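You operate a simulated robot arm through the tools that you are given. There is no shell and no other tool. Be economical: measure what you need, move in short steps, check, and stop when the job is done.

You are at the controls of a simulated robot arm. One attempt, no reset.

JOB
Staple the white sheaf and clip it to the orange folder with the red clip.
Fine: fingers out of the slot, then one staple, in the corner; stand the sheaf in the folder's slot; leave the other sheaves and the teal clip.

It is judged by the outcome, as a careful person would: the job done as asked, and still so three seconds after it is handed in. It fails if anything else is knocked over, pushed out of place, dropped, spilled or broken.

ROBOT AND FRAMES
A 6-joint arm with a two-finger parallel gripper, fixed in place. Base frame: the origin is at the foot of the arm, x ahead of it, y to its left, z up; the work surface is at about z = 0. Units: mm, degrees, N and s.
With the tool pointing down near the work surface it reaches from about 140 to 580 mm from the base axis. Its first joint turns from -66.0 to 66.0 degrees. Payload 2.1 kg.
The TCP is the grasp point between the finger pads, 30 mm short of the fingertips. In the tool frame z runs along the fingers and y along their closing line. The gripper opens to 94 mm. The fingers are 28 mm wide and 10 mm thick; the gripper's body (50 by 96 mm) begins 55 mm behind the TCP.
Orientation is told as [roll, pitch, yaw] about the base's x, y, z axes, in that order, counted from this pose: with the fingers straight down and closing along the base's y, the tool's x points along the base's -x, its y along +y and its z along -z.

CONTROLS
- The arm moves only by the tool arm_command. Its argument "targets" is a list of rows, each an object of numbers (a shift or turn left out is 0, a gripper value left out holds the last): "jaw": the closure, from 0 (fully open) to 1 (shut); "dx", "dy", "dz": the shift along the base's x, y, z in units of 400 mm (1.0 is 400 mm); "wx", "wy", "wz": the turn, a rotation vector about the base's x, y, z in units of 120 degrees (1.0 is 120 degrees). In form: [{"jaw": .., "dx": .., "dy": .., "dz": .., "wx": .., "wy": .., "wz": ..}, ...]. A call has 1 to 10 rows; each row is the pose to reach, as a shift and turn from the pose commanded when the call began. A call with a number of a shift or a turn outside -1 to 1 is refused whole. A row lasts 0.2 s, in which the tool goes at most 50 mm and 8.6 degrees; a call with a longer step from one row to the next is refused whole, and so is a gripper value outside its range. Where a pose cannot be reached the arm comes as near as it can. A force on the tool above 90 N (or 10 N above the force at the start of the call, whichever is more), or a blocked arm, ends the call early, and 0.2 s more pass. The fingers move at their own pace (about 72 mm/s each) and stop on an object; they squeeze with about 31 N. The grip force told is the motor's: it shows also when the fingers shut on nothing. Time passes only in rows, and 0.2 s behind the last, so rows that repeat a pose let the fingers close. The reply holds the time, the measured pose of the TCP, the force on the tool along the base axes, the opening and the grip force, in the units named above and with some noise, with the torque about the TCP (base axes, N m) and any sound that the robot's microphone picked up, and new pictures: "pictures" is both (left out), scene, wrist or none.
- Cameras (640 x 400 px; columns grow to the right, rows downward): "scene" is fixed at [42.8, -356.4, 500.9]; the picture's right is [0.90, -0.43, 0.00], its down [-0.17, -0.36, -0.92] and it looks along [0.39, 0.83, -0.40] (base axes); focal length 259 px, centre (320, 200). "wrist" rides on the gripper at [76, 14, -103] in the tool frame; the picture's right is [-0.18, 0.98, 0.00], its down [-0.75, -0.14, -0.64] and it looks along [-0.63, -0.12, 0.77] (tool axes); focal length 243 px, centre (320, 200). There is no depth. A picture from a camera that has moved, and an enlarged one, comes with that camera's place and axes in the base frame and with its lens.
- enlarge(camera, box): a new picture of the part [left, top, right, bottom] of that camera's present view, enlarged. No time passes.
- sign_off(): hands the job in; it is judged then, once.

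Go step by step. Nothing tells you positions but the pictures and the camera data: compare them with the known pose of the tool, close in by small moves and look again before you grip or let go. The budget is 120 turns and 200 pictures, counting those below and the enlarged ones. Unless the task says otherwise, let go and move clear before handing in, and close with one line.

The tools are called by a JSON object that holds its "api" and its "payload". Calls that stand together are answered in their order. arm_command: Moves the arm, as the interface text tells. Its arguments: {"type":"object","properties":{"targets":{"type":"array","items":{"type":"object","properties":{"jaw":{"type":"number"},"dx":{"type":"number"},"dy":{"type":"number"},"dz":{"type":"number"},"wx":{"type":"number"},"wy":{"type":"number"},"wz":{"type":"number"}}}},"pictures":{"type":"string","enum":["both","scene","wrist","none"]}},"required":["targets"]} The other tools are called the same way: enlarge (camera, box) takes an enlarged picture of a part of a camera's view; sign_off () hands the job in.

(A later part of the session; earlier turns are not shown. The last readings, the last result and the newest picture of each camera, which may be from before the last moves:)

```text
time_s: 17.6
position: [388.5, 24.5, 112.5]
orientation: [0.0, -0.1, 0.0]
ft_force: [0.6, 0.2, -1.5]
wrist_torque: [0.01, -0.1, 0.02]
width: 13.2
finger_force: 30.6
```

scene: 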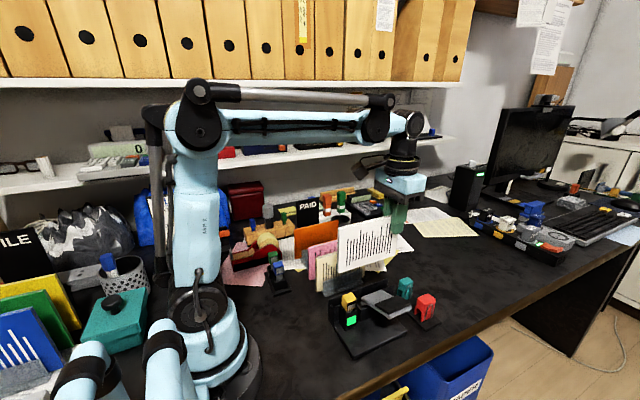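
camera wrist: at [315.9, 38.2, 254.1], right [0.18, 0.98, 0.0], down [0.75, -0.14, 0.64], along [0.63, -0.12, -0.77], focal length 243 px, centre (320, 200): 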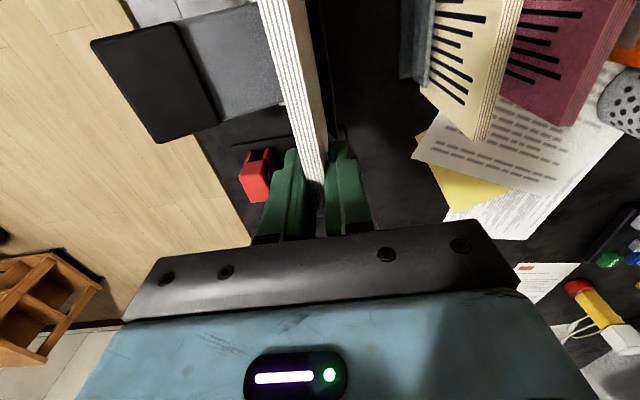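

{"api": "arm_command", "payload": {"targets": [{"dx": -0.004}, {"dx": -0.008}, {"dx": -0.01}], "pictures": "wrist"}}

{"api": "enlarge", "payload": {"camera": "scene", "box": [330, 270, 370, 330]}}

```text
time_s: 18.4
position: [386.8, 24.6, 112.5]
orientation: [0.0, -0.5, 0.0]
ft_force: [25.0, -1.5, 11.4]
wrist_torque: [0.03, -0.04, 0.07]
width: 12.7
finger_force: 31.3
camera wrist: at [308.7, 38.5, 214.1], right [0.18, 0.98, 0.0], down [0.75, -0.14, 0.65], along [0.64, -0.12, -0.76], focal length 243 px, centre (320, 200)
```

wrist: 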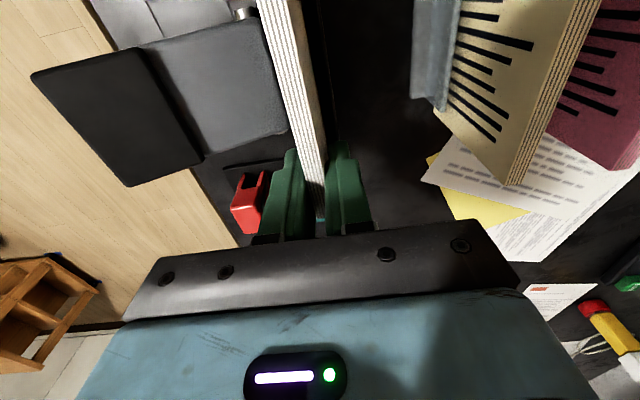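

```text
6.67 times, centred on (350, 300) of scene
camera zoom: at [42.8, -356.4, 500.9], right [0.9, -0.43, 0.0], down [-0.17, -0.36, -0.92], along [0.39, 0.83, -0.4], focal length 1724 px, centre (120, -467)
```

zoom: 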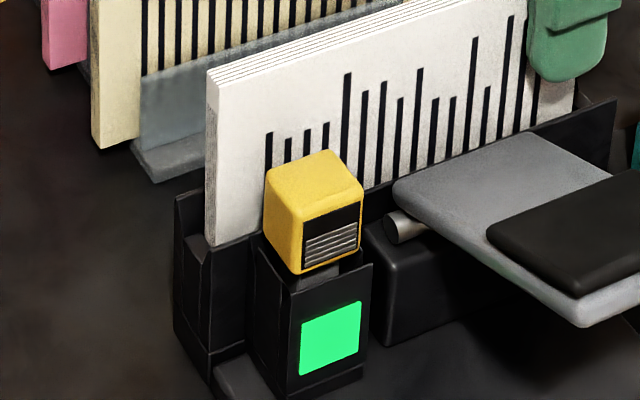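

The sheaf touches the stop. I'll relax the push, release slightly and lift out.

{"api": "arm_command", "payload": {"targets": [{"dx": 0.004, "dz": -0.002}, {"dx": 0.004, "dz": -0.002, "jaw": 0.8}, {"dx": 0.004, "dz": -0.002, "jaw": 0.76}, {"dx": 0.004, "dz": -0.002, "jaw": 0.74}], "pictures": "wrist"}}

{"api": "enlarge", "payload": {"camera": "scene", "box": [320, 250, 420, 330]}}

```text
time_s: 19.4
position: [386.2, 25.7, 111.4]
orientation: [0.0, -0.1, 0.0]
ft_force: [-0.1, 0.8, 0.9]
wrist_torque: [-0.01, -0.03, -0.01]
width: 24.5
finger_force: 0.0
camera wrist: at [309.2, 38.4, 213.2], right [0.18, 0.98, 0.0], down [0.75, -0.14, 0.64], along [0.63, -0.12, -0.77], focal length 243 px, centre (320, 200)
```

wrist: 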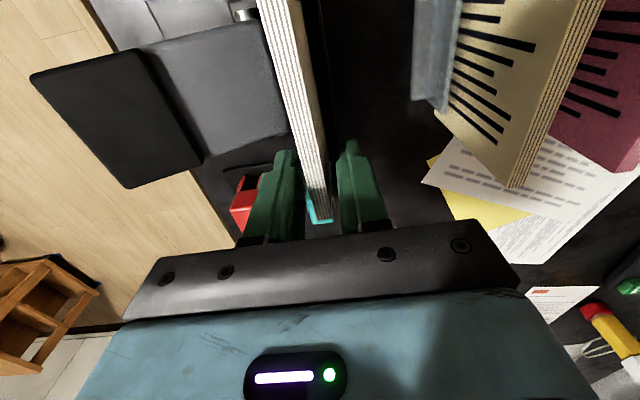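

```text
5.00 times, centred on (370, 290) of scene
camera zoom: at [42.8, -356.4, 500.9], right [0.9, -0.43, 0.0], down [-0.17, -0.36, -0.92], along [0.39, 0.83, -0.4], focal length 1293 px, centre (70, -250)
```

zoom: 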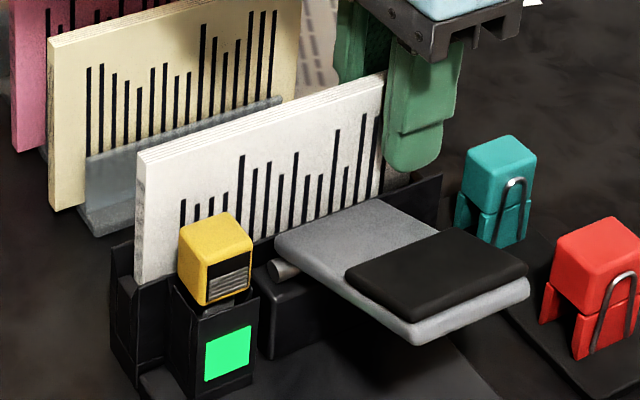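

The sheaf stands free in the channel. I'll lift clear and head to above the paddle with the fingers shut.

{"api": "arm_command", "payload": {"targets": [{"dz": 0.06}, {"dz": 0.16}, {"dz": 0.22, "dy": -0.05}, {"dz": 0.22, "dy": -0.14, "dx": -0.03, "jaw": 1.0}, {"dz": 0.22, "dy": -0.22, "dx": -0.06}, {"dz": 0.22, "dy": -0.22, "dx": -0.115}], "pictures": "both"}}

{"api": "enlarge", "payload": {"camera": "wrist", "box": [220, 0, 460, 200]}}

{"api": "enlarge", "payload": {"camera": "scene", "box": [320, 250, 420, 340]}}

```text
time_s: 20.8
position: [340.0, -61.8, 201.7]
orientation: [0.0, -0.2, 0.0]
ft_force: [0.5, 0.2, -0.8]
wrist_torque: [-0.02, 0.03, -0.01]
width: 0.0
finger_force: 30.8
camera wrist: at [263.3, -47.9, 302.0], right [0.18, 0.98, 0.0], down [0.75, -0.14, 0.64], along [0.63, -0.12, -0.77], focal length 243 px, centre (320, 200)
```

scene: 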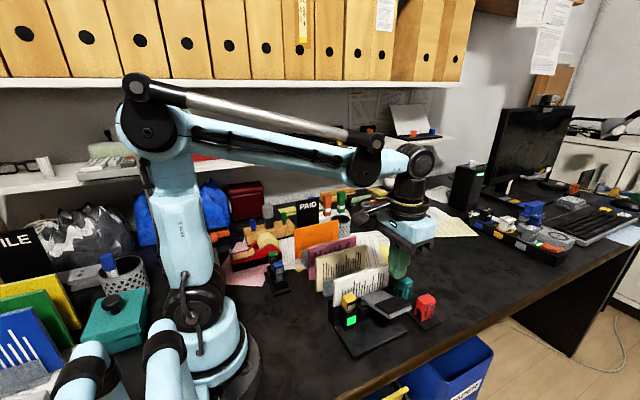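
wrist: 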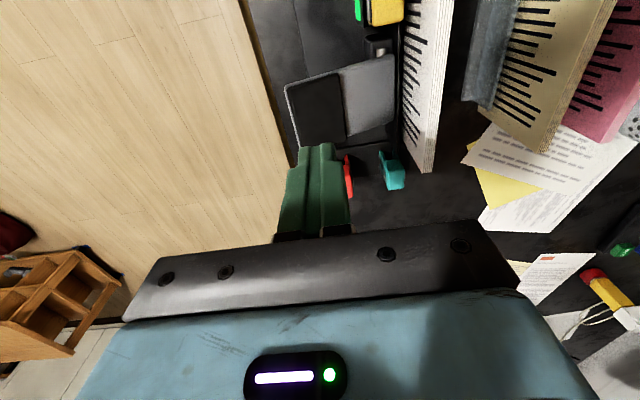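

```text
2.00 times, centred on (340, 100) of wrist
camera zoom: at [263.3, -47.9, 302.0], right [0.18, 0.98, 0.0], down [0.75, -0.14, 0.64], along [0.63, -0.12, -0.77], focal length 485 px, centre (280, 400)
```

zoom: 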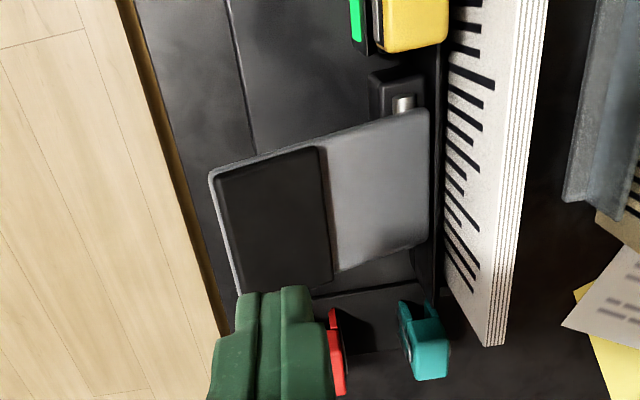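

```text
4.44 times, centred on (370, 295) of scene
camera zoom: at [42.8, -356.4, 500.9], right [0.9, -0.43, 0.0], down [-0.17, -0.36, -0.92], along [0.39, 0.83, -0.4], focal length 1150 px, centre (98, -222)
```

zoom: 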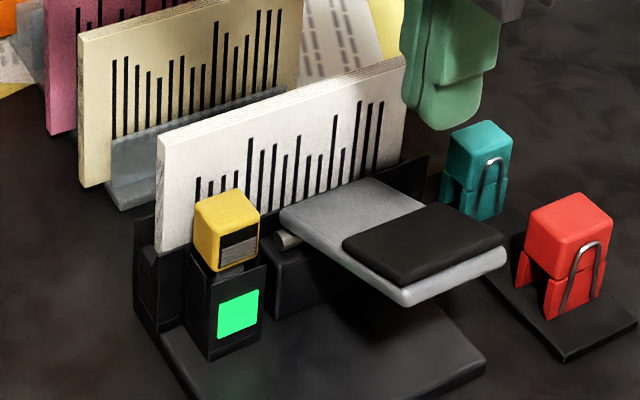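

The pad is under the fingertips, near (337, -64, 98). I'll go down to just above it.

{"api": "arm_command", "payload": {"targets": [{"dz": -0.1, "dx": -0.005}, {"dz": -0.14, "dx": -0.005}, {"dz": -0.155, "dx": -0.005}], "pictures": "none"}}

{"api": "enlarge", "payload": {"camera": "scene", "box": [320, 250, 420, 340]}}

```text
time_s: 21.6
position: [337.2, -63.4, 138.0]
orientation: [-0.1, -0.1, 0.1]
ft_force: [-0.4, 0.2, -0.5]
wrist_torque: [0.02, -0.03, 0.01]
width: 0.2
finger_force: 31.3
```

```text
4.44 times, centred on (370, 295) of scene
camera zoom: at [42.8, -356.4, 500.9], right [0.9, -0.43, 0.0], down [-0.17, -0.36, -0.92], along [0.39, 0.83, -0.4], focal length 1150 px, centre (98, -222)
```

zoom: 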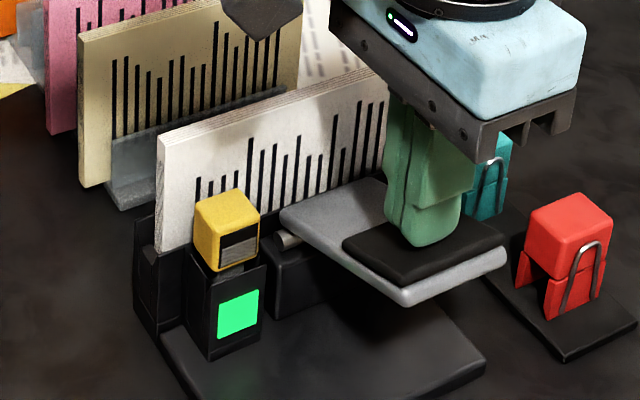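

{"api": "arm_command", "payload": {"targets": [{"dz": -0.012}, {"dz": -0.024}, {"dz": -0.036}, {"dz": -0.048}], "pictures": "none"}}

{"api": "enlarge", "payload": {"camera": "scene", "box": [320, 250, 420, 340]}}

```text
time_s: 22.6
position: [337.8, -63.7, 118.5]
orientation: [0.0, -0.1, -0.1]
ft_force: [0.1, -11.4, 16.5]
wrist_torque: [-0.47, -0.01, 0.04]
width: 0.0
finger_force: 31.0
```

```text
4.44 times, centred on (370, 295) of scene
camera zoom: at [42.7, -356.4, 501.0], right [0.9, -0.43, 0.0], down [-0.17, -0.36, -0.92], along [0.39, 0.83, -0.4], focal length 1150 px, centre (98, -222)
```

zoom: 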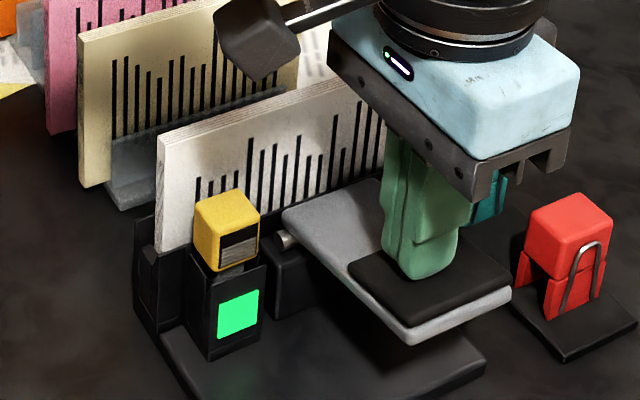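

The paddle is going down under spring force. I'll keep pressing in small steps and listen.

{"api": "arm_command", "payload": {"targets": [{"dz": -0.01}, {"dz": -0.02}, {"dz": -0.03}], "pictures": "none"}}

```text
time_s: 23.4
position: [337.9, -63.0, 107.8]
orientation: [-0.2, 0.0, 0.1]
ft_force: [-0.2, -17.2, 49.1]
wrist_torque: [-0.71, 0.15, 0.1]
width: 0.0
finger_force: 31.1
```

{"api": "arm_command", "payload": {"targets": [{"dz": -0.006}, {"dz": -0.012}], "pictures": "none"}}

{"api": "enlarge", "payload": {"camera": "scene", "box": [320, 250, 420, 340]}}

```text
time_s: 23.8
position: [337.3, -66.0, 108.2]
orientation: [-0.2, 0.2, 0.1]
ft_force: [-6.7, 2.7, 45.8]
wrist_torque: [-0.08, -0.14, 0.01]
width: 0.0
finger_force: 31.2
stopped in row 2: the force on the tool passed its limit at 98 N (the readings are from after the stop); the commanded pose is now the measured one
```

```text
4.44 times, centred on (370, 295) of scene
camera zoom: at [42.6, -356.3, 501.0], right [0.9, -0.43, 0.0], down [-0.17, -0.36, -0.92], along [0.39, 0.83, -0.4], focal length 1150 px, centre (98, -222)
```

zoom: 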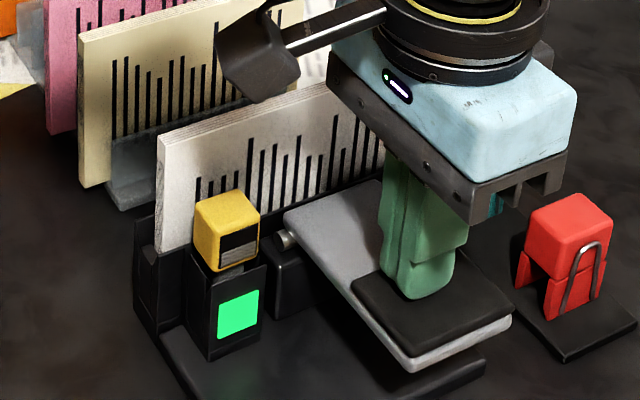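

The paddle hit the end of its stroke. I'll raise and check for a staple.

{"api": "arm_command", "payload": {"targets": [{"dz": 0.03}, {"dz": 0.1}, {"dz": 0.2}], "pictures": "none"}}

{"api": "enlarge", "payload": {"camera": "scene", "box": [330, 275, 390, 335]}}

{"api": "enlarge", "payload": {"camera": "wrist", "box": [270, 0, 470, 160]}}

```text
time_s: 24.6
position: [338.2, -63.4, 188.4]
orientation: [-0.3, 0.2, -0.1]
ft_force: [0.6, 0.1, -0.7]
wrist_torque: [0.0, -0.01, -0.03]
width: 0.1
finger_force: 31.0
```

```text
6.67 times, centred on (360, 305) of scene
camera zoom: at [42.8, -356.4, 500.9], right [0.9, -0.43, 0.0], down [-0.17, -0.36, -0.92], along [0.39, 0.83, -0.4], focal length 1724 px, centre (53, -500)
```

zoom: 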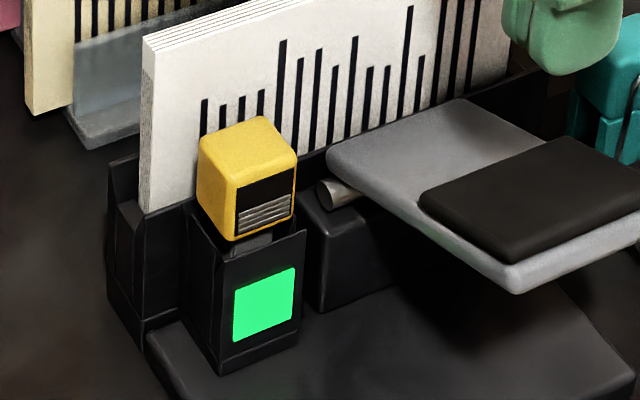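

```text
2.50 times, centred on (370, 80) of wrist
camera zoom: at [260.9, -50.0, 289.0], right [0.19, 0.98, -0.01], down [0.75, -0.14, 0.64], along [0.63, -0.12, -0.77], focal length 606 px, centre (195, 500)
```

zoom: 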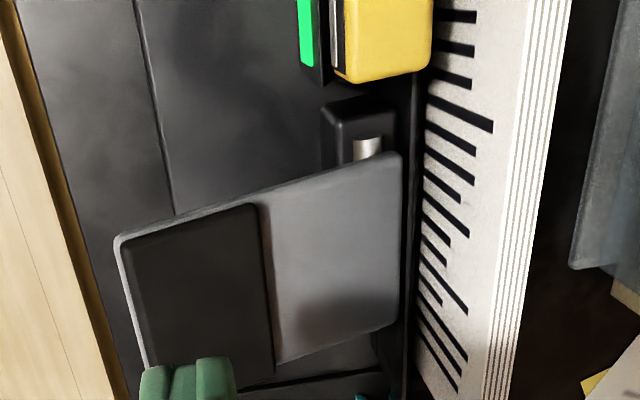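

{"api": "enlarge", "payload": {"camera": "scene", "box": [345, 290, 361, 302]}}

```text
16.00 times, centred on (353, 296) of scene
camera zoom: at [42.8, -356.4, 500.9], right [0.9, -0.43, 0.0], down [-0.17, -0.36, -0.92], along [0.39, 0.83, -0.4], focal length 4138 px, centre (-208, -1336)
```

zoom: 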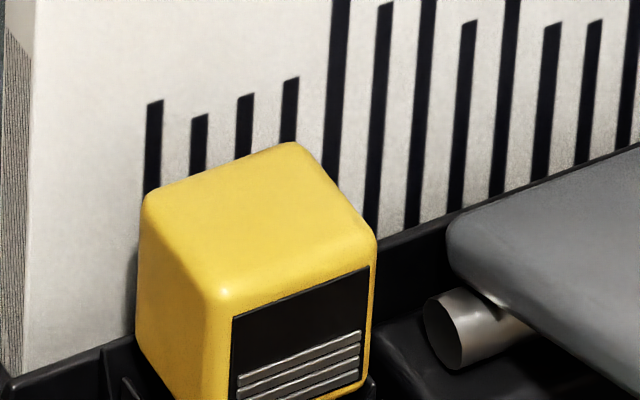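

The magazine shows one stripe fewer (4 instead of 5), so one staple has fired. Now I'll go over the far end of the sheaf to regrip it by its edge.

{"api": "arm_command", "payload": {"targets": [{"dx": 0.05, "dz": 0.04, "jaw": 0.66}, {"dx": 0.1, "dy": 0.06, "dz": 0.05}, {"dx": 0.14, "dy": 0.14, "dz": 0.05}, {"dx": 0.162, "dy": 0.219, "dz": 0.0}, {"dx": 0.162, "dy": 0.219, "dz": -0.05}], "pictures": "wrist"}}

{"api": "enlarge", "payload": {"camera": "wrist", "box": [220, 60, 420, 240]}}

```text
time_s: 25.8
position: [402.8, 24.0, 167.2]
orientation: [-0.2, 0.2, 0.0]
ft_force: [0.3, 0.6, -0.1]
wrist_torque: [-0.02, 0.03, -0.04]
width: 32.1
finger_force: 0.1
camera wrist: at [326.6, 37.1, 268.2], right [0.19, 0.98, 0.0], down [0.76, -0.14, 0.64], along [0.63, -0.12, -0.77], focal length 243 px, centre (320, 200)
```

wrist: 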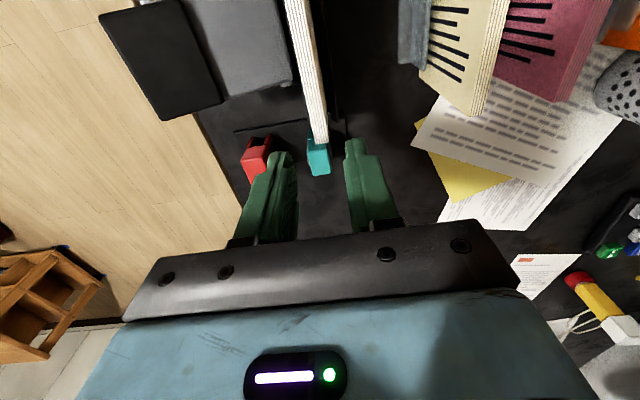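

```text
2.22 times, centred on (320, 150) of wrist
camera zoom: at [326.6, 37.1, 268.2], right [0.19, 0.98, 0.0], down [0.76, -0.14, 0.64], along [0.63, -0.12, -0.77], focal length 539 px, centre (320, 311)
```

zoom: 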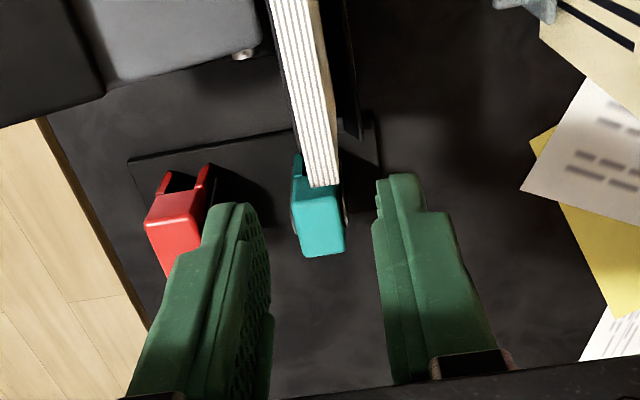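

{"api": "arm_command", "payload": {"targets": [{"dx": -0.005, "dy": 0.001, "dz": -0.06, "wx": 0.0017, "wy": -0.0017}, {"dx": -0.005, "dy": 0.001, "dz": -0.12, "wx": 0.0017, "wy": -0.0017}, {"dx": -0.005, "dy": 0.001, "dz": -0.143, "wx": 0.0017, "wy": -0.0017}], "pictures": "wrist"}}

{"api": "enlarge", "payload": {"camera": "scene", "box": [320, 230, 440, 330]}}

{"api": "enlarge", "payload": {"camera": "wrist", "box": [240, 100, 400, 240]}}

```text
time_s: 26.6
position: [400.4, 25.0, 109.2]
orientation: [0.1, -0.1, -0.1]
ft_force: [-0.1, -0.9, 0.6]
wrist_torque: [0.0, -0.04, 0.02]
width: 31.7
finger_force: 0.0
camera wrist: at [323.8, 38.2, 210.5], right [0.18, 0.98, 0.0], down [0.75, -0.14, 0.64], along [0.63, -0.12, -0.77], focal length 243 px, centre (320, 200)
```

wrist: 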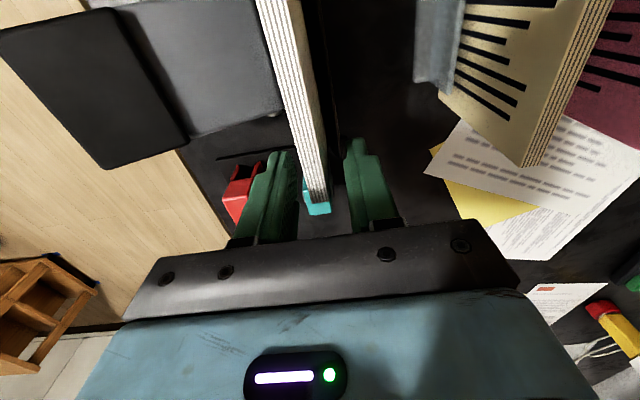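

```text
4.00 times, centred on (380, 280) of scene
camera zoom: at [42.8, -356.4, 500.9], right [0.9, -0.43, 0.0], down [-0.17, -0.36, -0.92], along [0.39, 0.83, -0.4], focal length 1034 px, centre (80, -120)
```

zoom: 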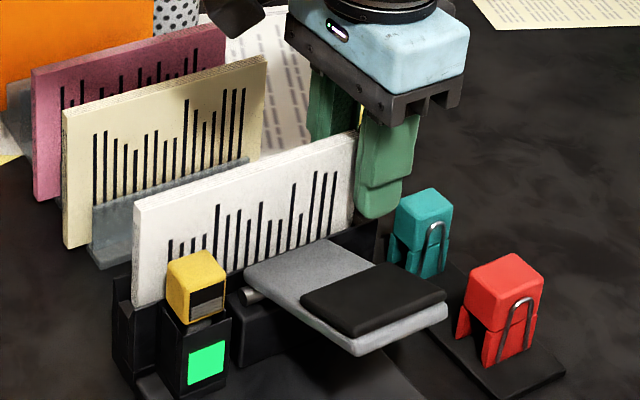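

```text
2.86 times, centred on (320, 170) of wrist
camera zoom: at [323.8, 38.2, 210.5], right [0.18, 0.98, 0.0], down [0.75, -0.14, 0.64], along [0.63, -0.12, -0.77], focal length 693 px, centre (320, 286)
```

zoom: 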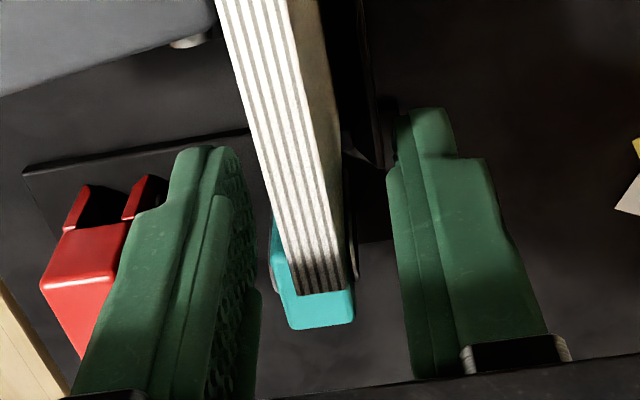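

{"api": "arm_command", "payload": {"targets": [{"dx": -0.008}, {"dx": -0.008, "jaw": 0.8}, {"dx": -0.008, "jaw": 0.9}, {"dx": -0.008, "jaw": 1.0}, {"dx": -0.008, "jaw": 1.0}], "pictures": "none"}}

{"api": "arm_command", "payload": {"targets": [{"dz": 0.03}, {"dz": 0.08}, {"dz": 0.08}], "pictures": "wrist"}}

{"api": "enlarge", "payload": {"camera": "scene", "box": [320, 230, 440, 330]}}

```text
time_s: 27.8
position: [397.1, 24.9, 108.5]
orientation: [0.1, -0.2, -0.1]
ft_force: [0.3, -0.2, -0.4]
wrist_torque: [-0.03, -0.05, 0.0]
width: 12.7
finger_force: 31.3
```

```text
time_s: 28.6
position: [396.3, 23.5, 141.2]
orientation: [-0.1, -0.1, 0.0]
ft_force: [3.2, 1.0, -1.2]
wrist_torque: [0.02, -0.43, 0.0]
width: 12.4
finger_force: 30.9
camera wrist: at [319.9, 38.2, 243.8], right [0.18, 0.98, 0.0], down [0.75, -0.14, 0.64], along [0.63, -0.12, -0.77], focal length 243 px, centre (320, 200)
```

wrist: 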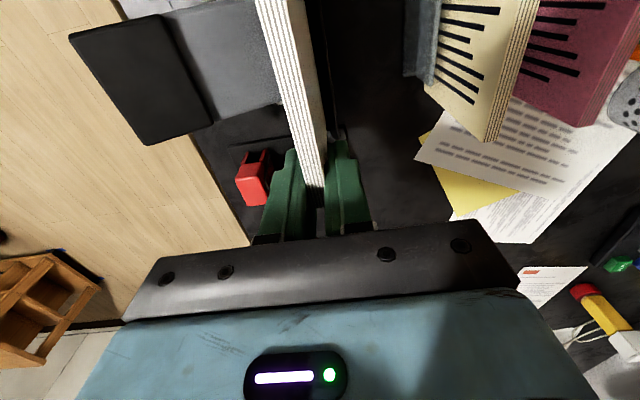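

```text
4.00 times, centred on (380, 280) of scene
camera zoom: at [42.8, -356.4, 500.9], right [0.9, -0.43, 0.0], down [-0.17, -0.36, -0.92], along [0.39, 0.83, -0.4], focal length 1034 px, centre (80, -120)
```

zoom: 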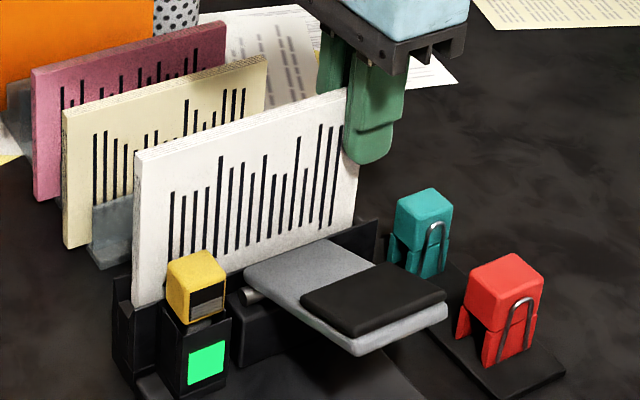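

The near edge seems to be rubbing on the stop. I'll move slightly in +x and lift on.

{"api": "arm_command", "payload": {"targets": [{"dx": 0.008}, {"dx": 0.012}, {"dx": 0.012, "dz": 0.03}, {"dx": 0.012, "dz": 0.03}], "pictures": "none"}}

{"api": "enlarge", "payload": {"camera": "scene", "box": [320, 230, 440, 330]}}

```text
time_s: 29.6
position: [402.3, 24.6, 151.9]
orientation: [0.0, 0.0, 0.0]
ft_force: [-0.8, 0.5, -1.8]
wrist_torque: [0.01, -0.08, 0.01]
width: 12.3
finger_force: 30.5
```

```text
4.00 times, centred on (380, 280) of scene
camera zoom: at [42.8, -356.4, 500.9], right [0.9, -0.43, 0.0], down [-0.17, -0.36, -0.92], along [0.39, 0.83, -0.4], focal length 1034 px, centre (80, -120)
```

zoom: 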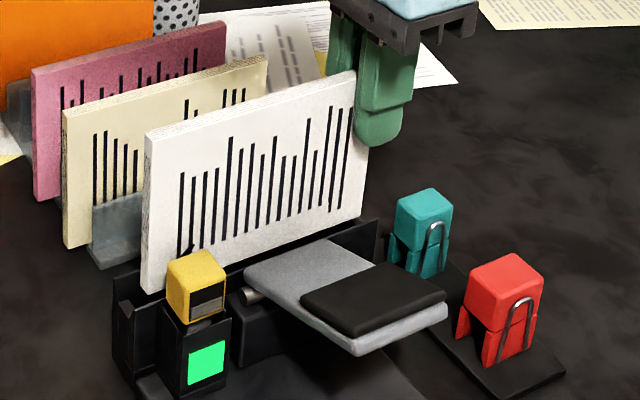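

Free now. I'll lift fully and inspect the staple.

{"api": "arm_command", "payload": {"targets": [{"dz": 0.1}, {"dz": 0.2}, {"dz": 0.26}, {"dz": 0.26}], "pictures": "none"}}

{"api": "enlarge", "payload": {"camera": "scene", "box": [320, 210, 420, 290]}}

```text
time_s: 30.6
position: [400.8, 22.2, 258.3]
orientation: [0.0, -0.1, 0.0]
ft_force: [0.2, 0.0, -1.5]
wrist_torque: [-0.01, -0.04, 0.0]
width: 12.4
finger_force: 30.9
```

```text
5.00 times, centred on (370, 250) of scene
camera zoom: at [42.8, -356.4, 500.9], right [0.9, -0.43, 0.0], down [-0.17, -0.36, -0.92], along [0.39, 0.83, -0.4], focal length 1293 px, centre (70, -50)
```

zoom: 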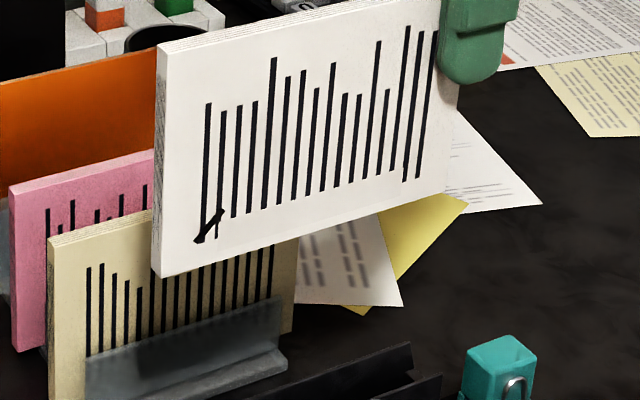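

The staple sits in the near lower corner. Now I'll carry the sheaf above the folder's slot, offset +x so that the far finger clears the folder's edge.

{"api": "arm_command", "payload": {"targets": [{"dy": 0.1, "dx": 0.01}, {"dy": 0.2, "dx": 0.02}, {"dy": 0.3, "dx": 0.03}, {"dy": 0.4, "dx": 0.04}, {"dy": 0.5, "dx": 0.045}, {"dy": 0.59, "dx": 0.045}, {"dy": 0.6175, "dx": 0.045}, {"dy": 0.6175, "dx": 0.045, "dz": -0.05}, {"dy": 0.6175, "dx": 0.045, "dz": -0.05}], "pictures": "both"}}

{"api": "enlarge", "payload": {"camera": "wrist", "box": [240, 0, 440, 180]}}

{"api": "enlarge", "payload": {"camera": "scene", "box": [280, 170, 400, 270]}}

```text
time_s: 32.6
position: [420.0, 269.8, 237.9]
orientation: [0.0, 0.0, 0.0]
ft_force: [0.6, 0.2, -1.3]
wrist_torque: [-0.02, -0.07, -0.02]
width: 12.6
finger_force: 31.1
camera wrist: at [343.1, 283.8, 338.9], right [0.18, 0.98, 0.0], down [0.75, -0.14, 0.64], along [0.63, -0.12, -0.77], focal length 243 px, centre (320, 200)
```

scene: 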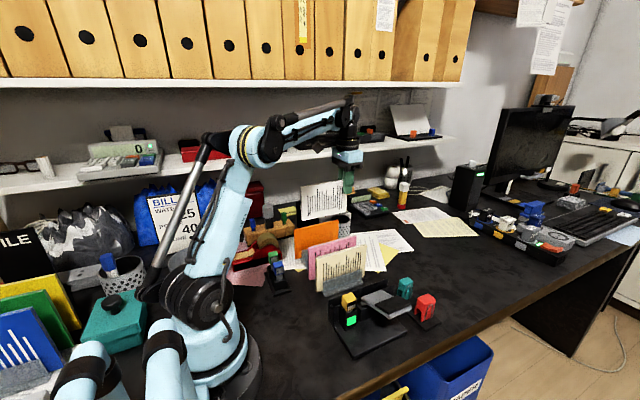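
wrist: 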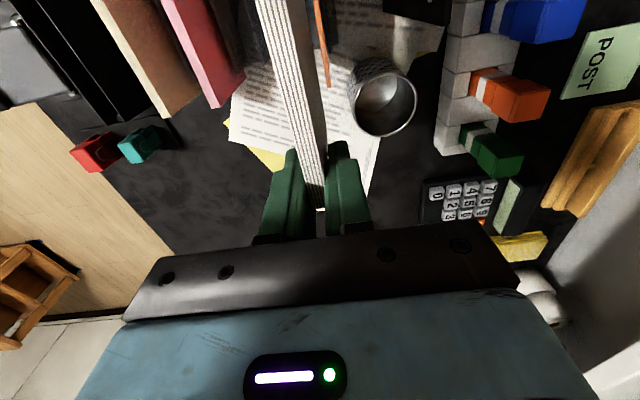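

```text
2.22 times, centred on (340, 90) of wrist
camera zoom: at [343.1, 283.8, 338.9], right [0.18, 0.98, 0.0], down [0.75, -0.14, 0.64], along [0.63, -0.12, -0.77], focal length 539 px, centre (276, 444)
```

zoom: 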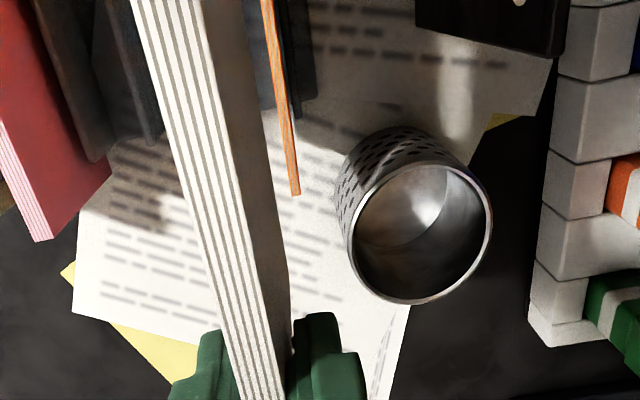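

```text
4.00 times, centred on (340, 220) of scene
camera zoom: at [42.8, -356.4, 500.9], right [0.9, -0.43, 0.0], down [-0.17, -0.36, -0.92], along [0.39, 0.83, -0.4], focal length 1034 px, centre (240, 120)
```

zoom: 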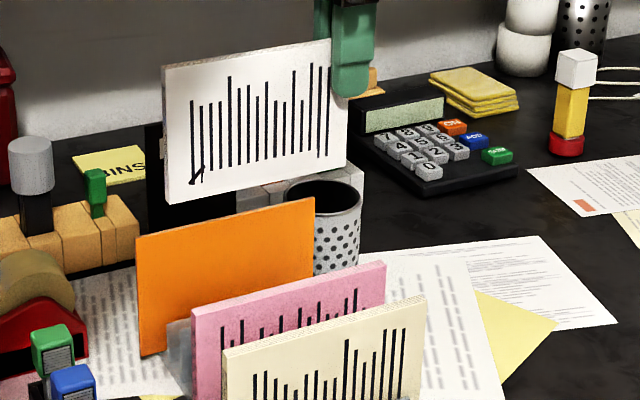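

{"api": "enlarge", "payload": {"camera": "wrist", "box": [300, 0, 400, 80]}}

{"api": "enlarge", "payload": {"camera": "wrist", "box": [300, 70, 400, 150]}}

```text
5.00 times, centred on (350, 40) of wrist
camera zoom: at [343.1, 283.8, 338.9], right [0.18, 0.98, 0.0], down [0.75, -0.14, 0.64], along [0.63, -0.12, -0.77], focal length 1213 px, centre (170, 1000)
```

zoom: 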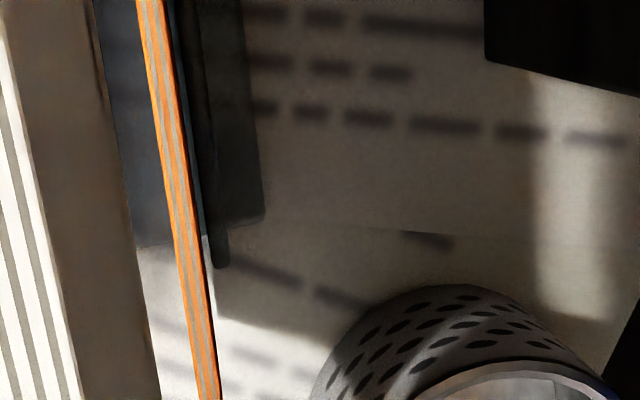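

```text
5.00 times, centred on (350, 110) of wrist
camera zoom: at [343.1, 283.8, 338.9], right [0.18, 0.98, 0.0], down [0.75, -0.14, 0.64], along [0.63, -0.12, -0.77], focal length 1213 px, centre (170, 650)
```

zoom: 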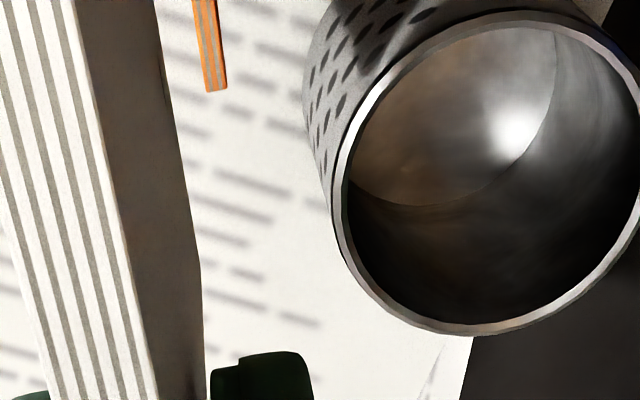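

Fine alignment needs about +2.2 mm in y. I'll descend partway and check.

{"api": "arm_command", "payload": {"targets": [{"dy": 0.0055}, {"dy": 0.0055, "dz": -0.05}, {"dy": 0.0055, "dz": -0.1}, {"dy": 0.0055, "dz": -0.14}, {"dy": 0.0055, "dz": -0.14}], "pictures": "wrist"}}

{"api": "enlarge", "payload": {"camera": "wrist", "box": [290, 0, 390, 80]}}

{"api": "enlarge", "payload": {"camera": "wrist", "box": [290, 80, 410, 220]}}

{"api": "enlarge", "payload": {"camera": "scene", "box": [280, 170, 400, 270]}}

```text
time_s: 33.8
position: [421.7, 271.4, 180.0]
orientation: [0.0, -0.2, 0.0]
ft_force: [0.2, 0.4, -0.4]
wrist_torque: [0.04, -0.07, -0.01]
width: 12.6
finger_force: 31.4
camera wrist: at [344.5, 286.0, 282.2], right [0.18, 0.98, 0.0], down [0.75, -0.14, 0.64], along [0.63, -0.12, -0.77], focal length 243 px, centre (320, 200)
```

wrist: 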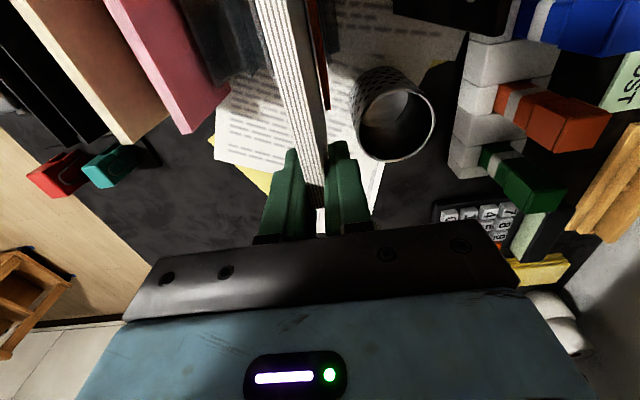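

```text
5.00 times, centred on (340, 40) of wrist
camera zoom: at [344.5, 286.0, 282.2], right [0.18, 0.98, 0.0], down [0.75, -0.14, 0.64], along [0.63, -0.12, -0.77], focal length 1213 px, centre (220, 1000)
```

zoom: 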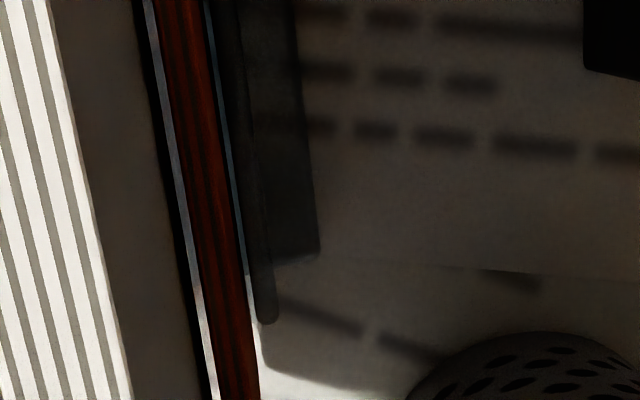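

```text
2.86 times, centred on (350, 150) of wrist
camera zoom: at [344.5, 286.0, 282.2], right [0.18, 0.98, 0.0], down [0.75, -0.14, 0.64], along [0.63, -0.12, -0.77], focal length 693 px, centre (234, 343)
```

zoom: 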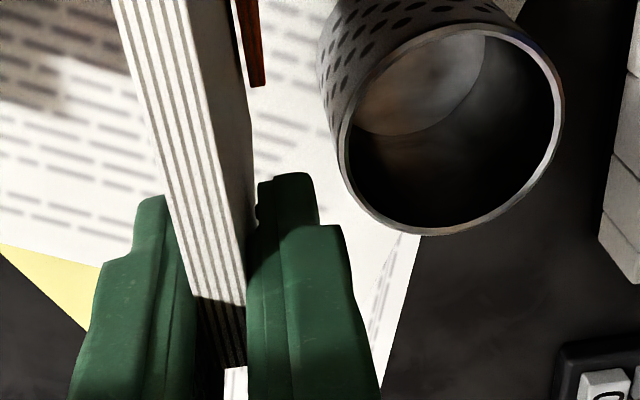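

```text
4.00 times, centred on (340, 220) of scene
camera zoom: at [42.8, -356.4, 500.9], right [0.9, -0.43, 0.0], down [-0.17, -0.36, -0.92], along [0.39, 0.83, -0.4], focal length 1034 px, centre (240, 120)
```

zoom: 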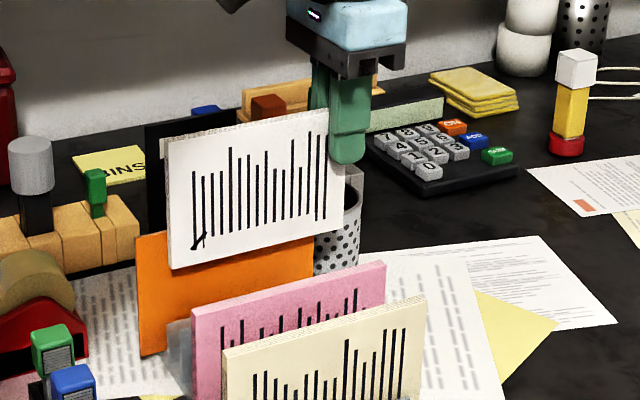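

{"api": "arm_command", "payload": {"targets": [{"dy": 0.0035}, {"dy": 0.0035, "dz": -0.04}, {"dy": 0.0035, "dz": -0.08}, {"dy": 0.0035, "dz": -0.105}, {"dy": 0.0035, "dz": -0.105}], "pictures": "wrist"}}

{"api": "enlarge", "payload": {"camera": "wrist", "box": [290, 0, 370, 60]}}

{"api": "enlarge", "payload": {"camera": "wrist", "box": [270, 40, 390, 180]}}

{"api": "enlarge", "payload": {"camera": "scene", "box": [290, 190, 370, 260]}}

```text
time_s: 35.0
position: [420.0, 275.1, 138.2]
orientation: [0.0, -0.1, 0.0]
ft_force: [1.1, 0.3, -1.3]
wrist_torque: [-0.03, -0.01, 0.01]
width: 12.6
finger_force: 30.9
camera wrist: at [343.4, 288.3, 239.9], right [0.18, 0.98, 0.0], down [0.75, -0.14, 0.64], along [0.63, -0.12, -0.77], focal length 243 px, centre (320, 200)
```

wrist: 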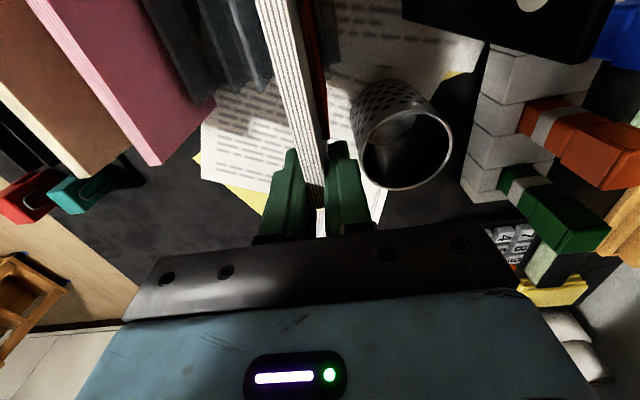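

```text
6.67 times, centred on (330, 30) of wrist
camera zoom: at [343.4, 288.3, 239.9], right [0.18, 0.98, 0.0], down [0.75, -0.14, 0.64], along [0.63, -0.12, -0.77], focal length 1618 px, centre (253, 1333)
```

zoom: 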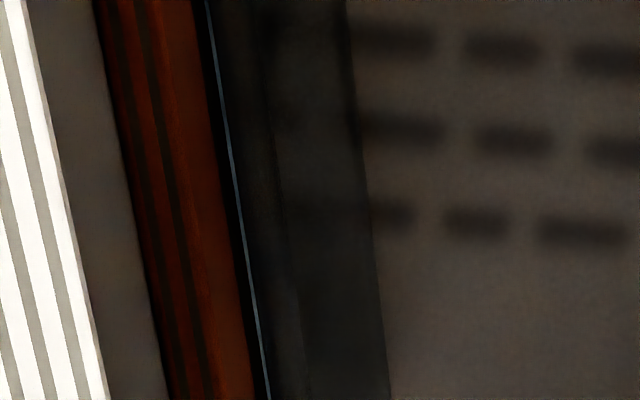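

```text
2.86 times, centred on (330, 110) of wrist
camera zoom: at [343.4, 288.3, 239.9], right [0.18, 0.98, 0.0], down [0.75, -0.14, 0.64], along [0.63, -0.12, -0.77], focal length 693 px, centre (291, 457)
```

zoom: 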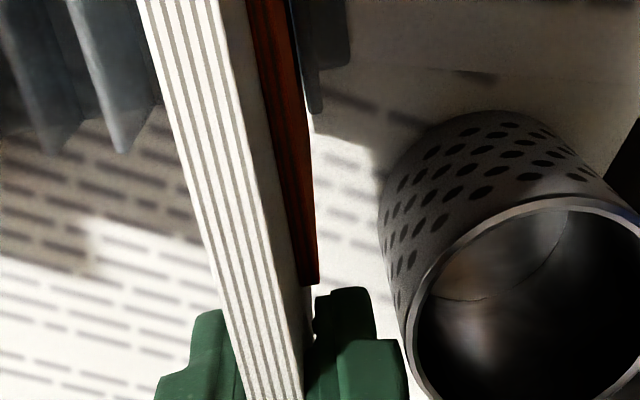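

```text
5.71 times, centred on (330, 225) of scene
camera zoom: at [42.8, -356.4, 500.9], right [0.9, -0.43, 0.0], down [-0.17, -0.36, -0.92], along [0.39, 0.83, -0.4], focal length 1478 px, centre (263, 57)
```

zoom: 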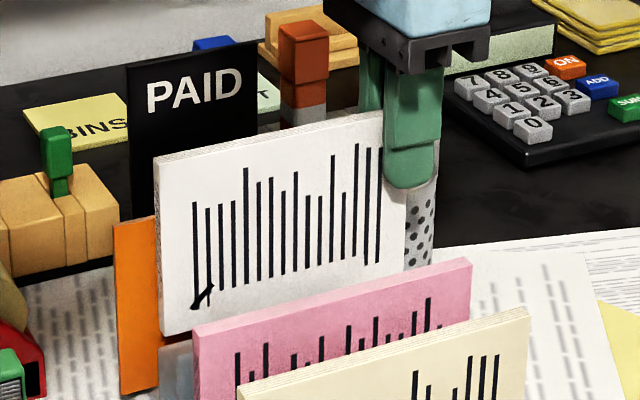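

No contact so far. I'll keep lowering gently into the slot.

{"api": "arm_command", "payload": {"targets": [{"dz": -0.015}, {"dz": -0.03}, {"dz": -0.045}, {"dz": -0.045}], "pictures": "none"}}

{"api": "enlarge", "payload": {"camera": "scene", "box": [290, 190, 370, 260]}}

{"api": "enlarge", "payload": {"camera": "wrist", "box": [270, 40, 390, 200]}}

```text
time_s: 36.0
position: [420.2, 273.4, 122.1]
orientation: [-0.1, -0.1, 0.1]
ft_force: [0.0, -0.7, -0.6]
wrist_torque: [-0.03, -0.05, 0.04]
width: 12.6
finger_force: 31.5
```

```text
5.71 times, centred on (330, 225) of scene
camera zoom: at [42.8, -356.4, 500.9], right [0.9, -0.43, 0.0], down [-0.17, -0.36, -0.92], along [0.39, 0.83, -0.4], focal length 1478 px, centre (263, 57)
```

zoom: 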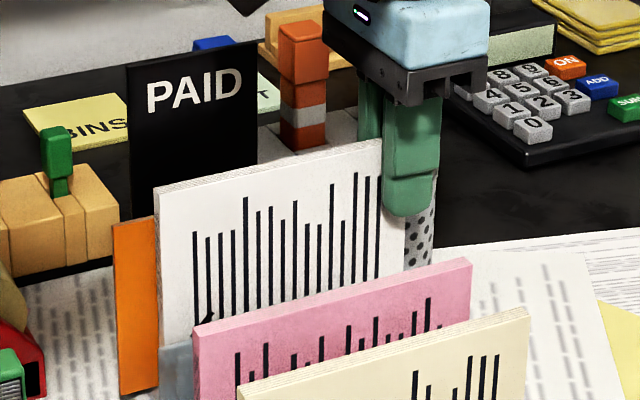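

```text
2.50 times, centred on (330, 120) of wrist
camera zoom: at [342.8, 287.4, 222.9], right [0.18, 0.98, 0.0], down [0.75, -0.14, 0.64], along [0.63, -0.12, -0.77], focal length 606 px, centre (295, 400)
```

zoom: 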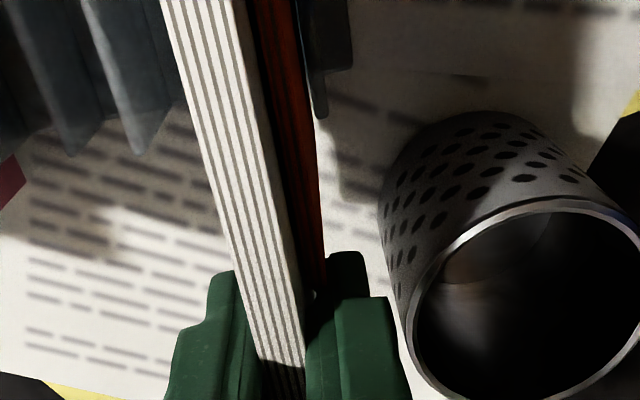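

{"api": "arm_command", "payload": {"targets": [{"dz": -0.01}, {"dz": -0.02}, {"dz": -0.03}, {"dz": -0.03}], "pictures": "none"}}

{"api": "enlarge", "payload": {"camera": "wrist", "box": [270, 60, 410, 230]}}

```text
time_s: 37.0
position: [419.7, 275.3, 109.0]
orientation: [-0.1, -0.2, -0.1]
ft_force: [0.0, -1.4, -1.5]
wrist_torque: [0.01, -0.06, 0.0]
width: 12.5
finger_force: 31.0
```

```text
2.35 times, centred on (340, 145) of wrist
camera zoom: at [343.5, 287.5, 211.0], right [0.18, 0.98, 0.0], down [0.75, -0.14, 0.64], along [0.63, -0.12, -0.77], focal length 571 px, centre (273, 329)
```

zoom: 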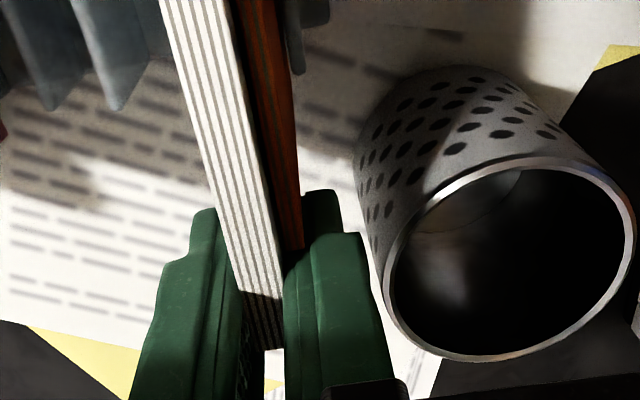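

{"api": "arm_command", "payload": {"targets": [{"dz": -0.006}, {"dz": -0.012}, {"dz": -0.012}], "pictures": "none"}}

```text
time_s: 37.8
position: [420.5, 273.8, 105.8]
orientation: [0.1, -0.1, 0.0]
ft_force: [-0.1, 0.3, -1.3]
wrist_torque: [0.05, -0.07, -0.02]
width: 12.5
finger_force: 31.2
```

{"api": "arm_command", "payload": {"targets": [{"dz": -0.006}, {"dz": -0.012}, {"dz": -0.018}, {"dz": -0.018}], "pictures": "none"}}

{"api": "enlarge", "payload": {"camera": "wrist", "box": [270, 60, 410, 230]}}

{"api": "enlarge", "payload": {"camera": "scene", "box": [290, 190, 370, 260]}}

```text
time_s: 38.8
position: [420.5, 273.0, 97.6]
orientation: [0.0, 0.0, -0.1]
ft_force: [6.1, -2.0, 27.4]
wrist_torque: [-0.14, 0.37, 0.04]
width: 12.7
finger_force: 30.9
```

```text
2.35 times, centred on (340, 145) of wrist
camera zoom: at [343.5, 287.6, 199.3], right [0.19, 0.98, 0.0], down [0.75, -0.14, 0.64], along [0.63, -0.12, -0.77], focal length 571 px, centre (273, 329)
```

zoom: 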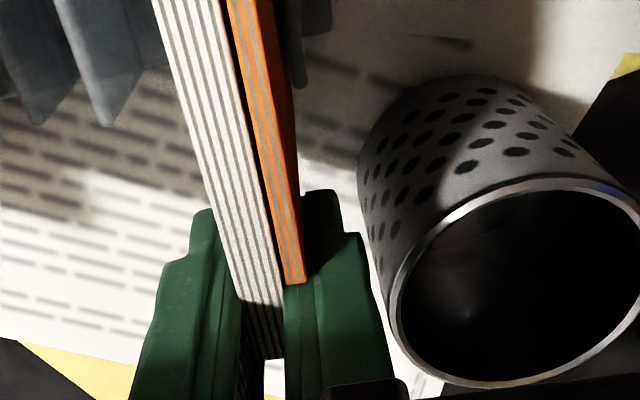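

```text
5.71 times, centred on (330, 225) of scene
camera zoom: at [42.7, -356.5, 500.9], right [0.9, -0.43, 0.0], down [-0.17, -0.36, -0.92], along [0.39, 0.83, -0.4], focal length 1478 px, centre (263, 57)
```

zoom: 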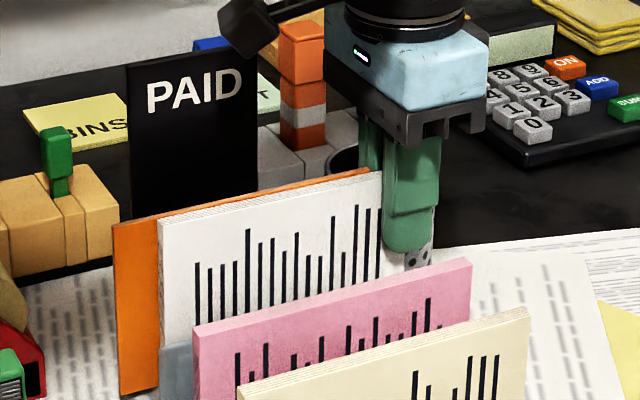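

The sheaf is seated in the slot, almost flush with the folder. I'll relax, open slightly and lift straight up.

{"api": "arm_command", "payload": {"targets": [{"dz": 0.004}, {"dz": 0.004, "jaw": 0.81}, {"dz": 0.004, "jaw": 0.81}, {"dz": 0.004, "jaw": 0.81}], "pictures": "none"}}

{"api": "enlarge", "payload": {"camera": "wrist", "box": [270, 60, 410, 230]}}

```text
time_s: 39.8
position: [420.7, 275.2, 98.2]
orientation: [0.0, -0.1, 0.0]
ft_force: [-0.1, -0.4, 0.4]
wrist_torque: [0.0, -0.03, 0.01]
width: 17.8
finger_force: 0.1
```

```text
2.35 times, centred on (340, 145) of wrist
camera zoom: at [343.3, 287.9, 200.8], right [0.18, 0.98, 0.0], down [0.75, -0.14, 0.64], along [0.63, -0.12, -0.77], focal length 571 px, centre (273, 329)
```

zoom: 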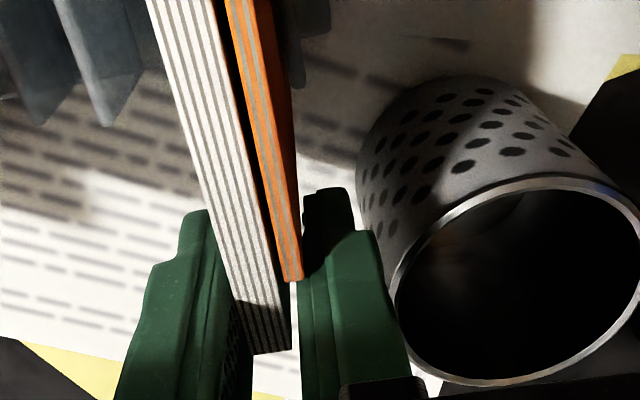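

{"api": "arm_command", "payload": {"targets": [{"dz": 0.03}, {"dz": 0.1}, {"dz": 0.2}, {"dz": 0.25}], "pictures": "wrist"}}

{"api": "enlarge", "payload": {"camera": "wrist", "box": [270, 0, 410, 160]}}

{"api": "enlarge", "payload": {"camera": "scene", "box": [290, 190, 370, 260]}}

```text
time_s: 40.8
position: [419.8, 276.0, 199.3]
orientation: [0.1, -0.1, 0.0]
ft_force: [-0.3, -0.5, 0.3]
wrist_torque: [0.02, -0.03, -0.03]
width: 18.0
finger_force: 0.0
camera wrist: at [344.0, 289.6, 301.2], right [0.18, 0.98, 0.0], down [0.75, -0.14, 0.64], along [0.63, -0.12, -0.77], focal length 243 px, centre (320, 200)
```

wrist: 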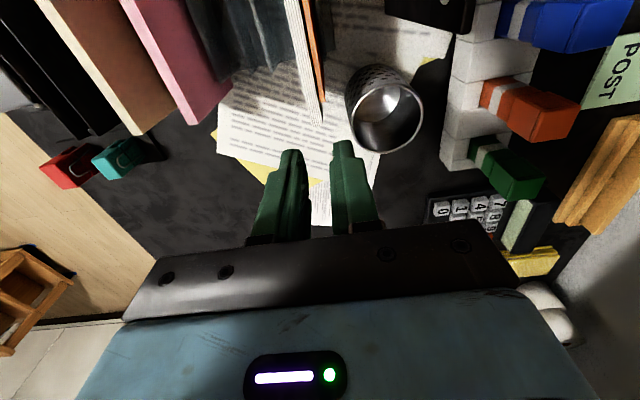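

```text
2.50 times, centred on (340, 80) of wrist
camera zoom: at [344.0, 289.6, 301.2], right [0.18, 0.98, 0.0], down [0.75, -0.14, 0.64], along [0.63, -0.12, -0.77], focal length 606 px, centre (270, 500)
```

zoom: 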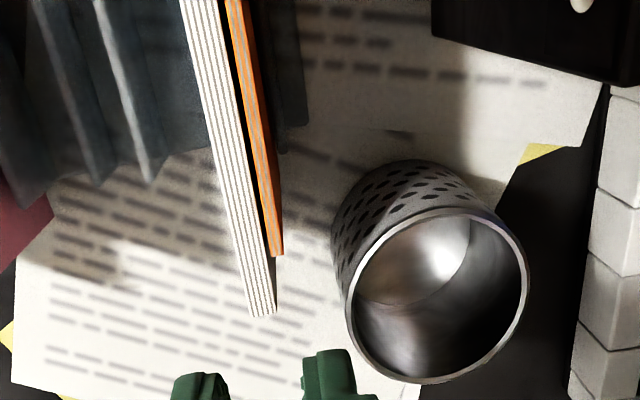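

```text
5.71 times, centred on (330, 225) of scene
camera zoom: at [42.8, -356.4, 500.9], right [0.9, -0.43, 0.0], down [-0.17, -0.36, -0.92], along [0.39, 0.83, -0.4], focal length 1478 px, centre (263, 57)
```

zoom: 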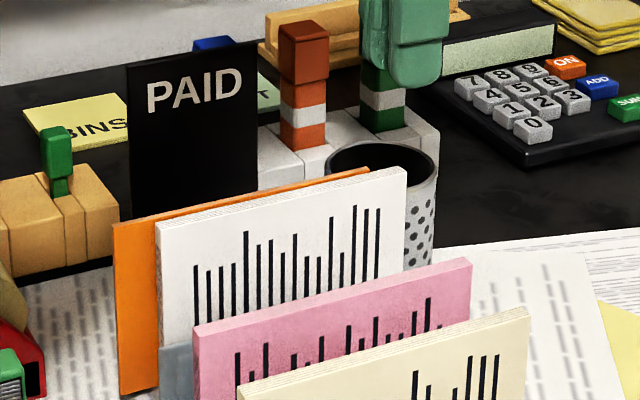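

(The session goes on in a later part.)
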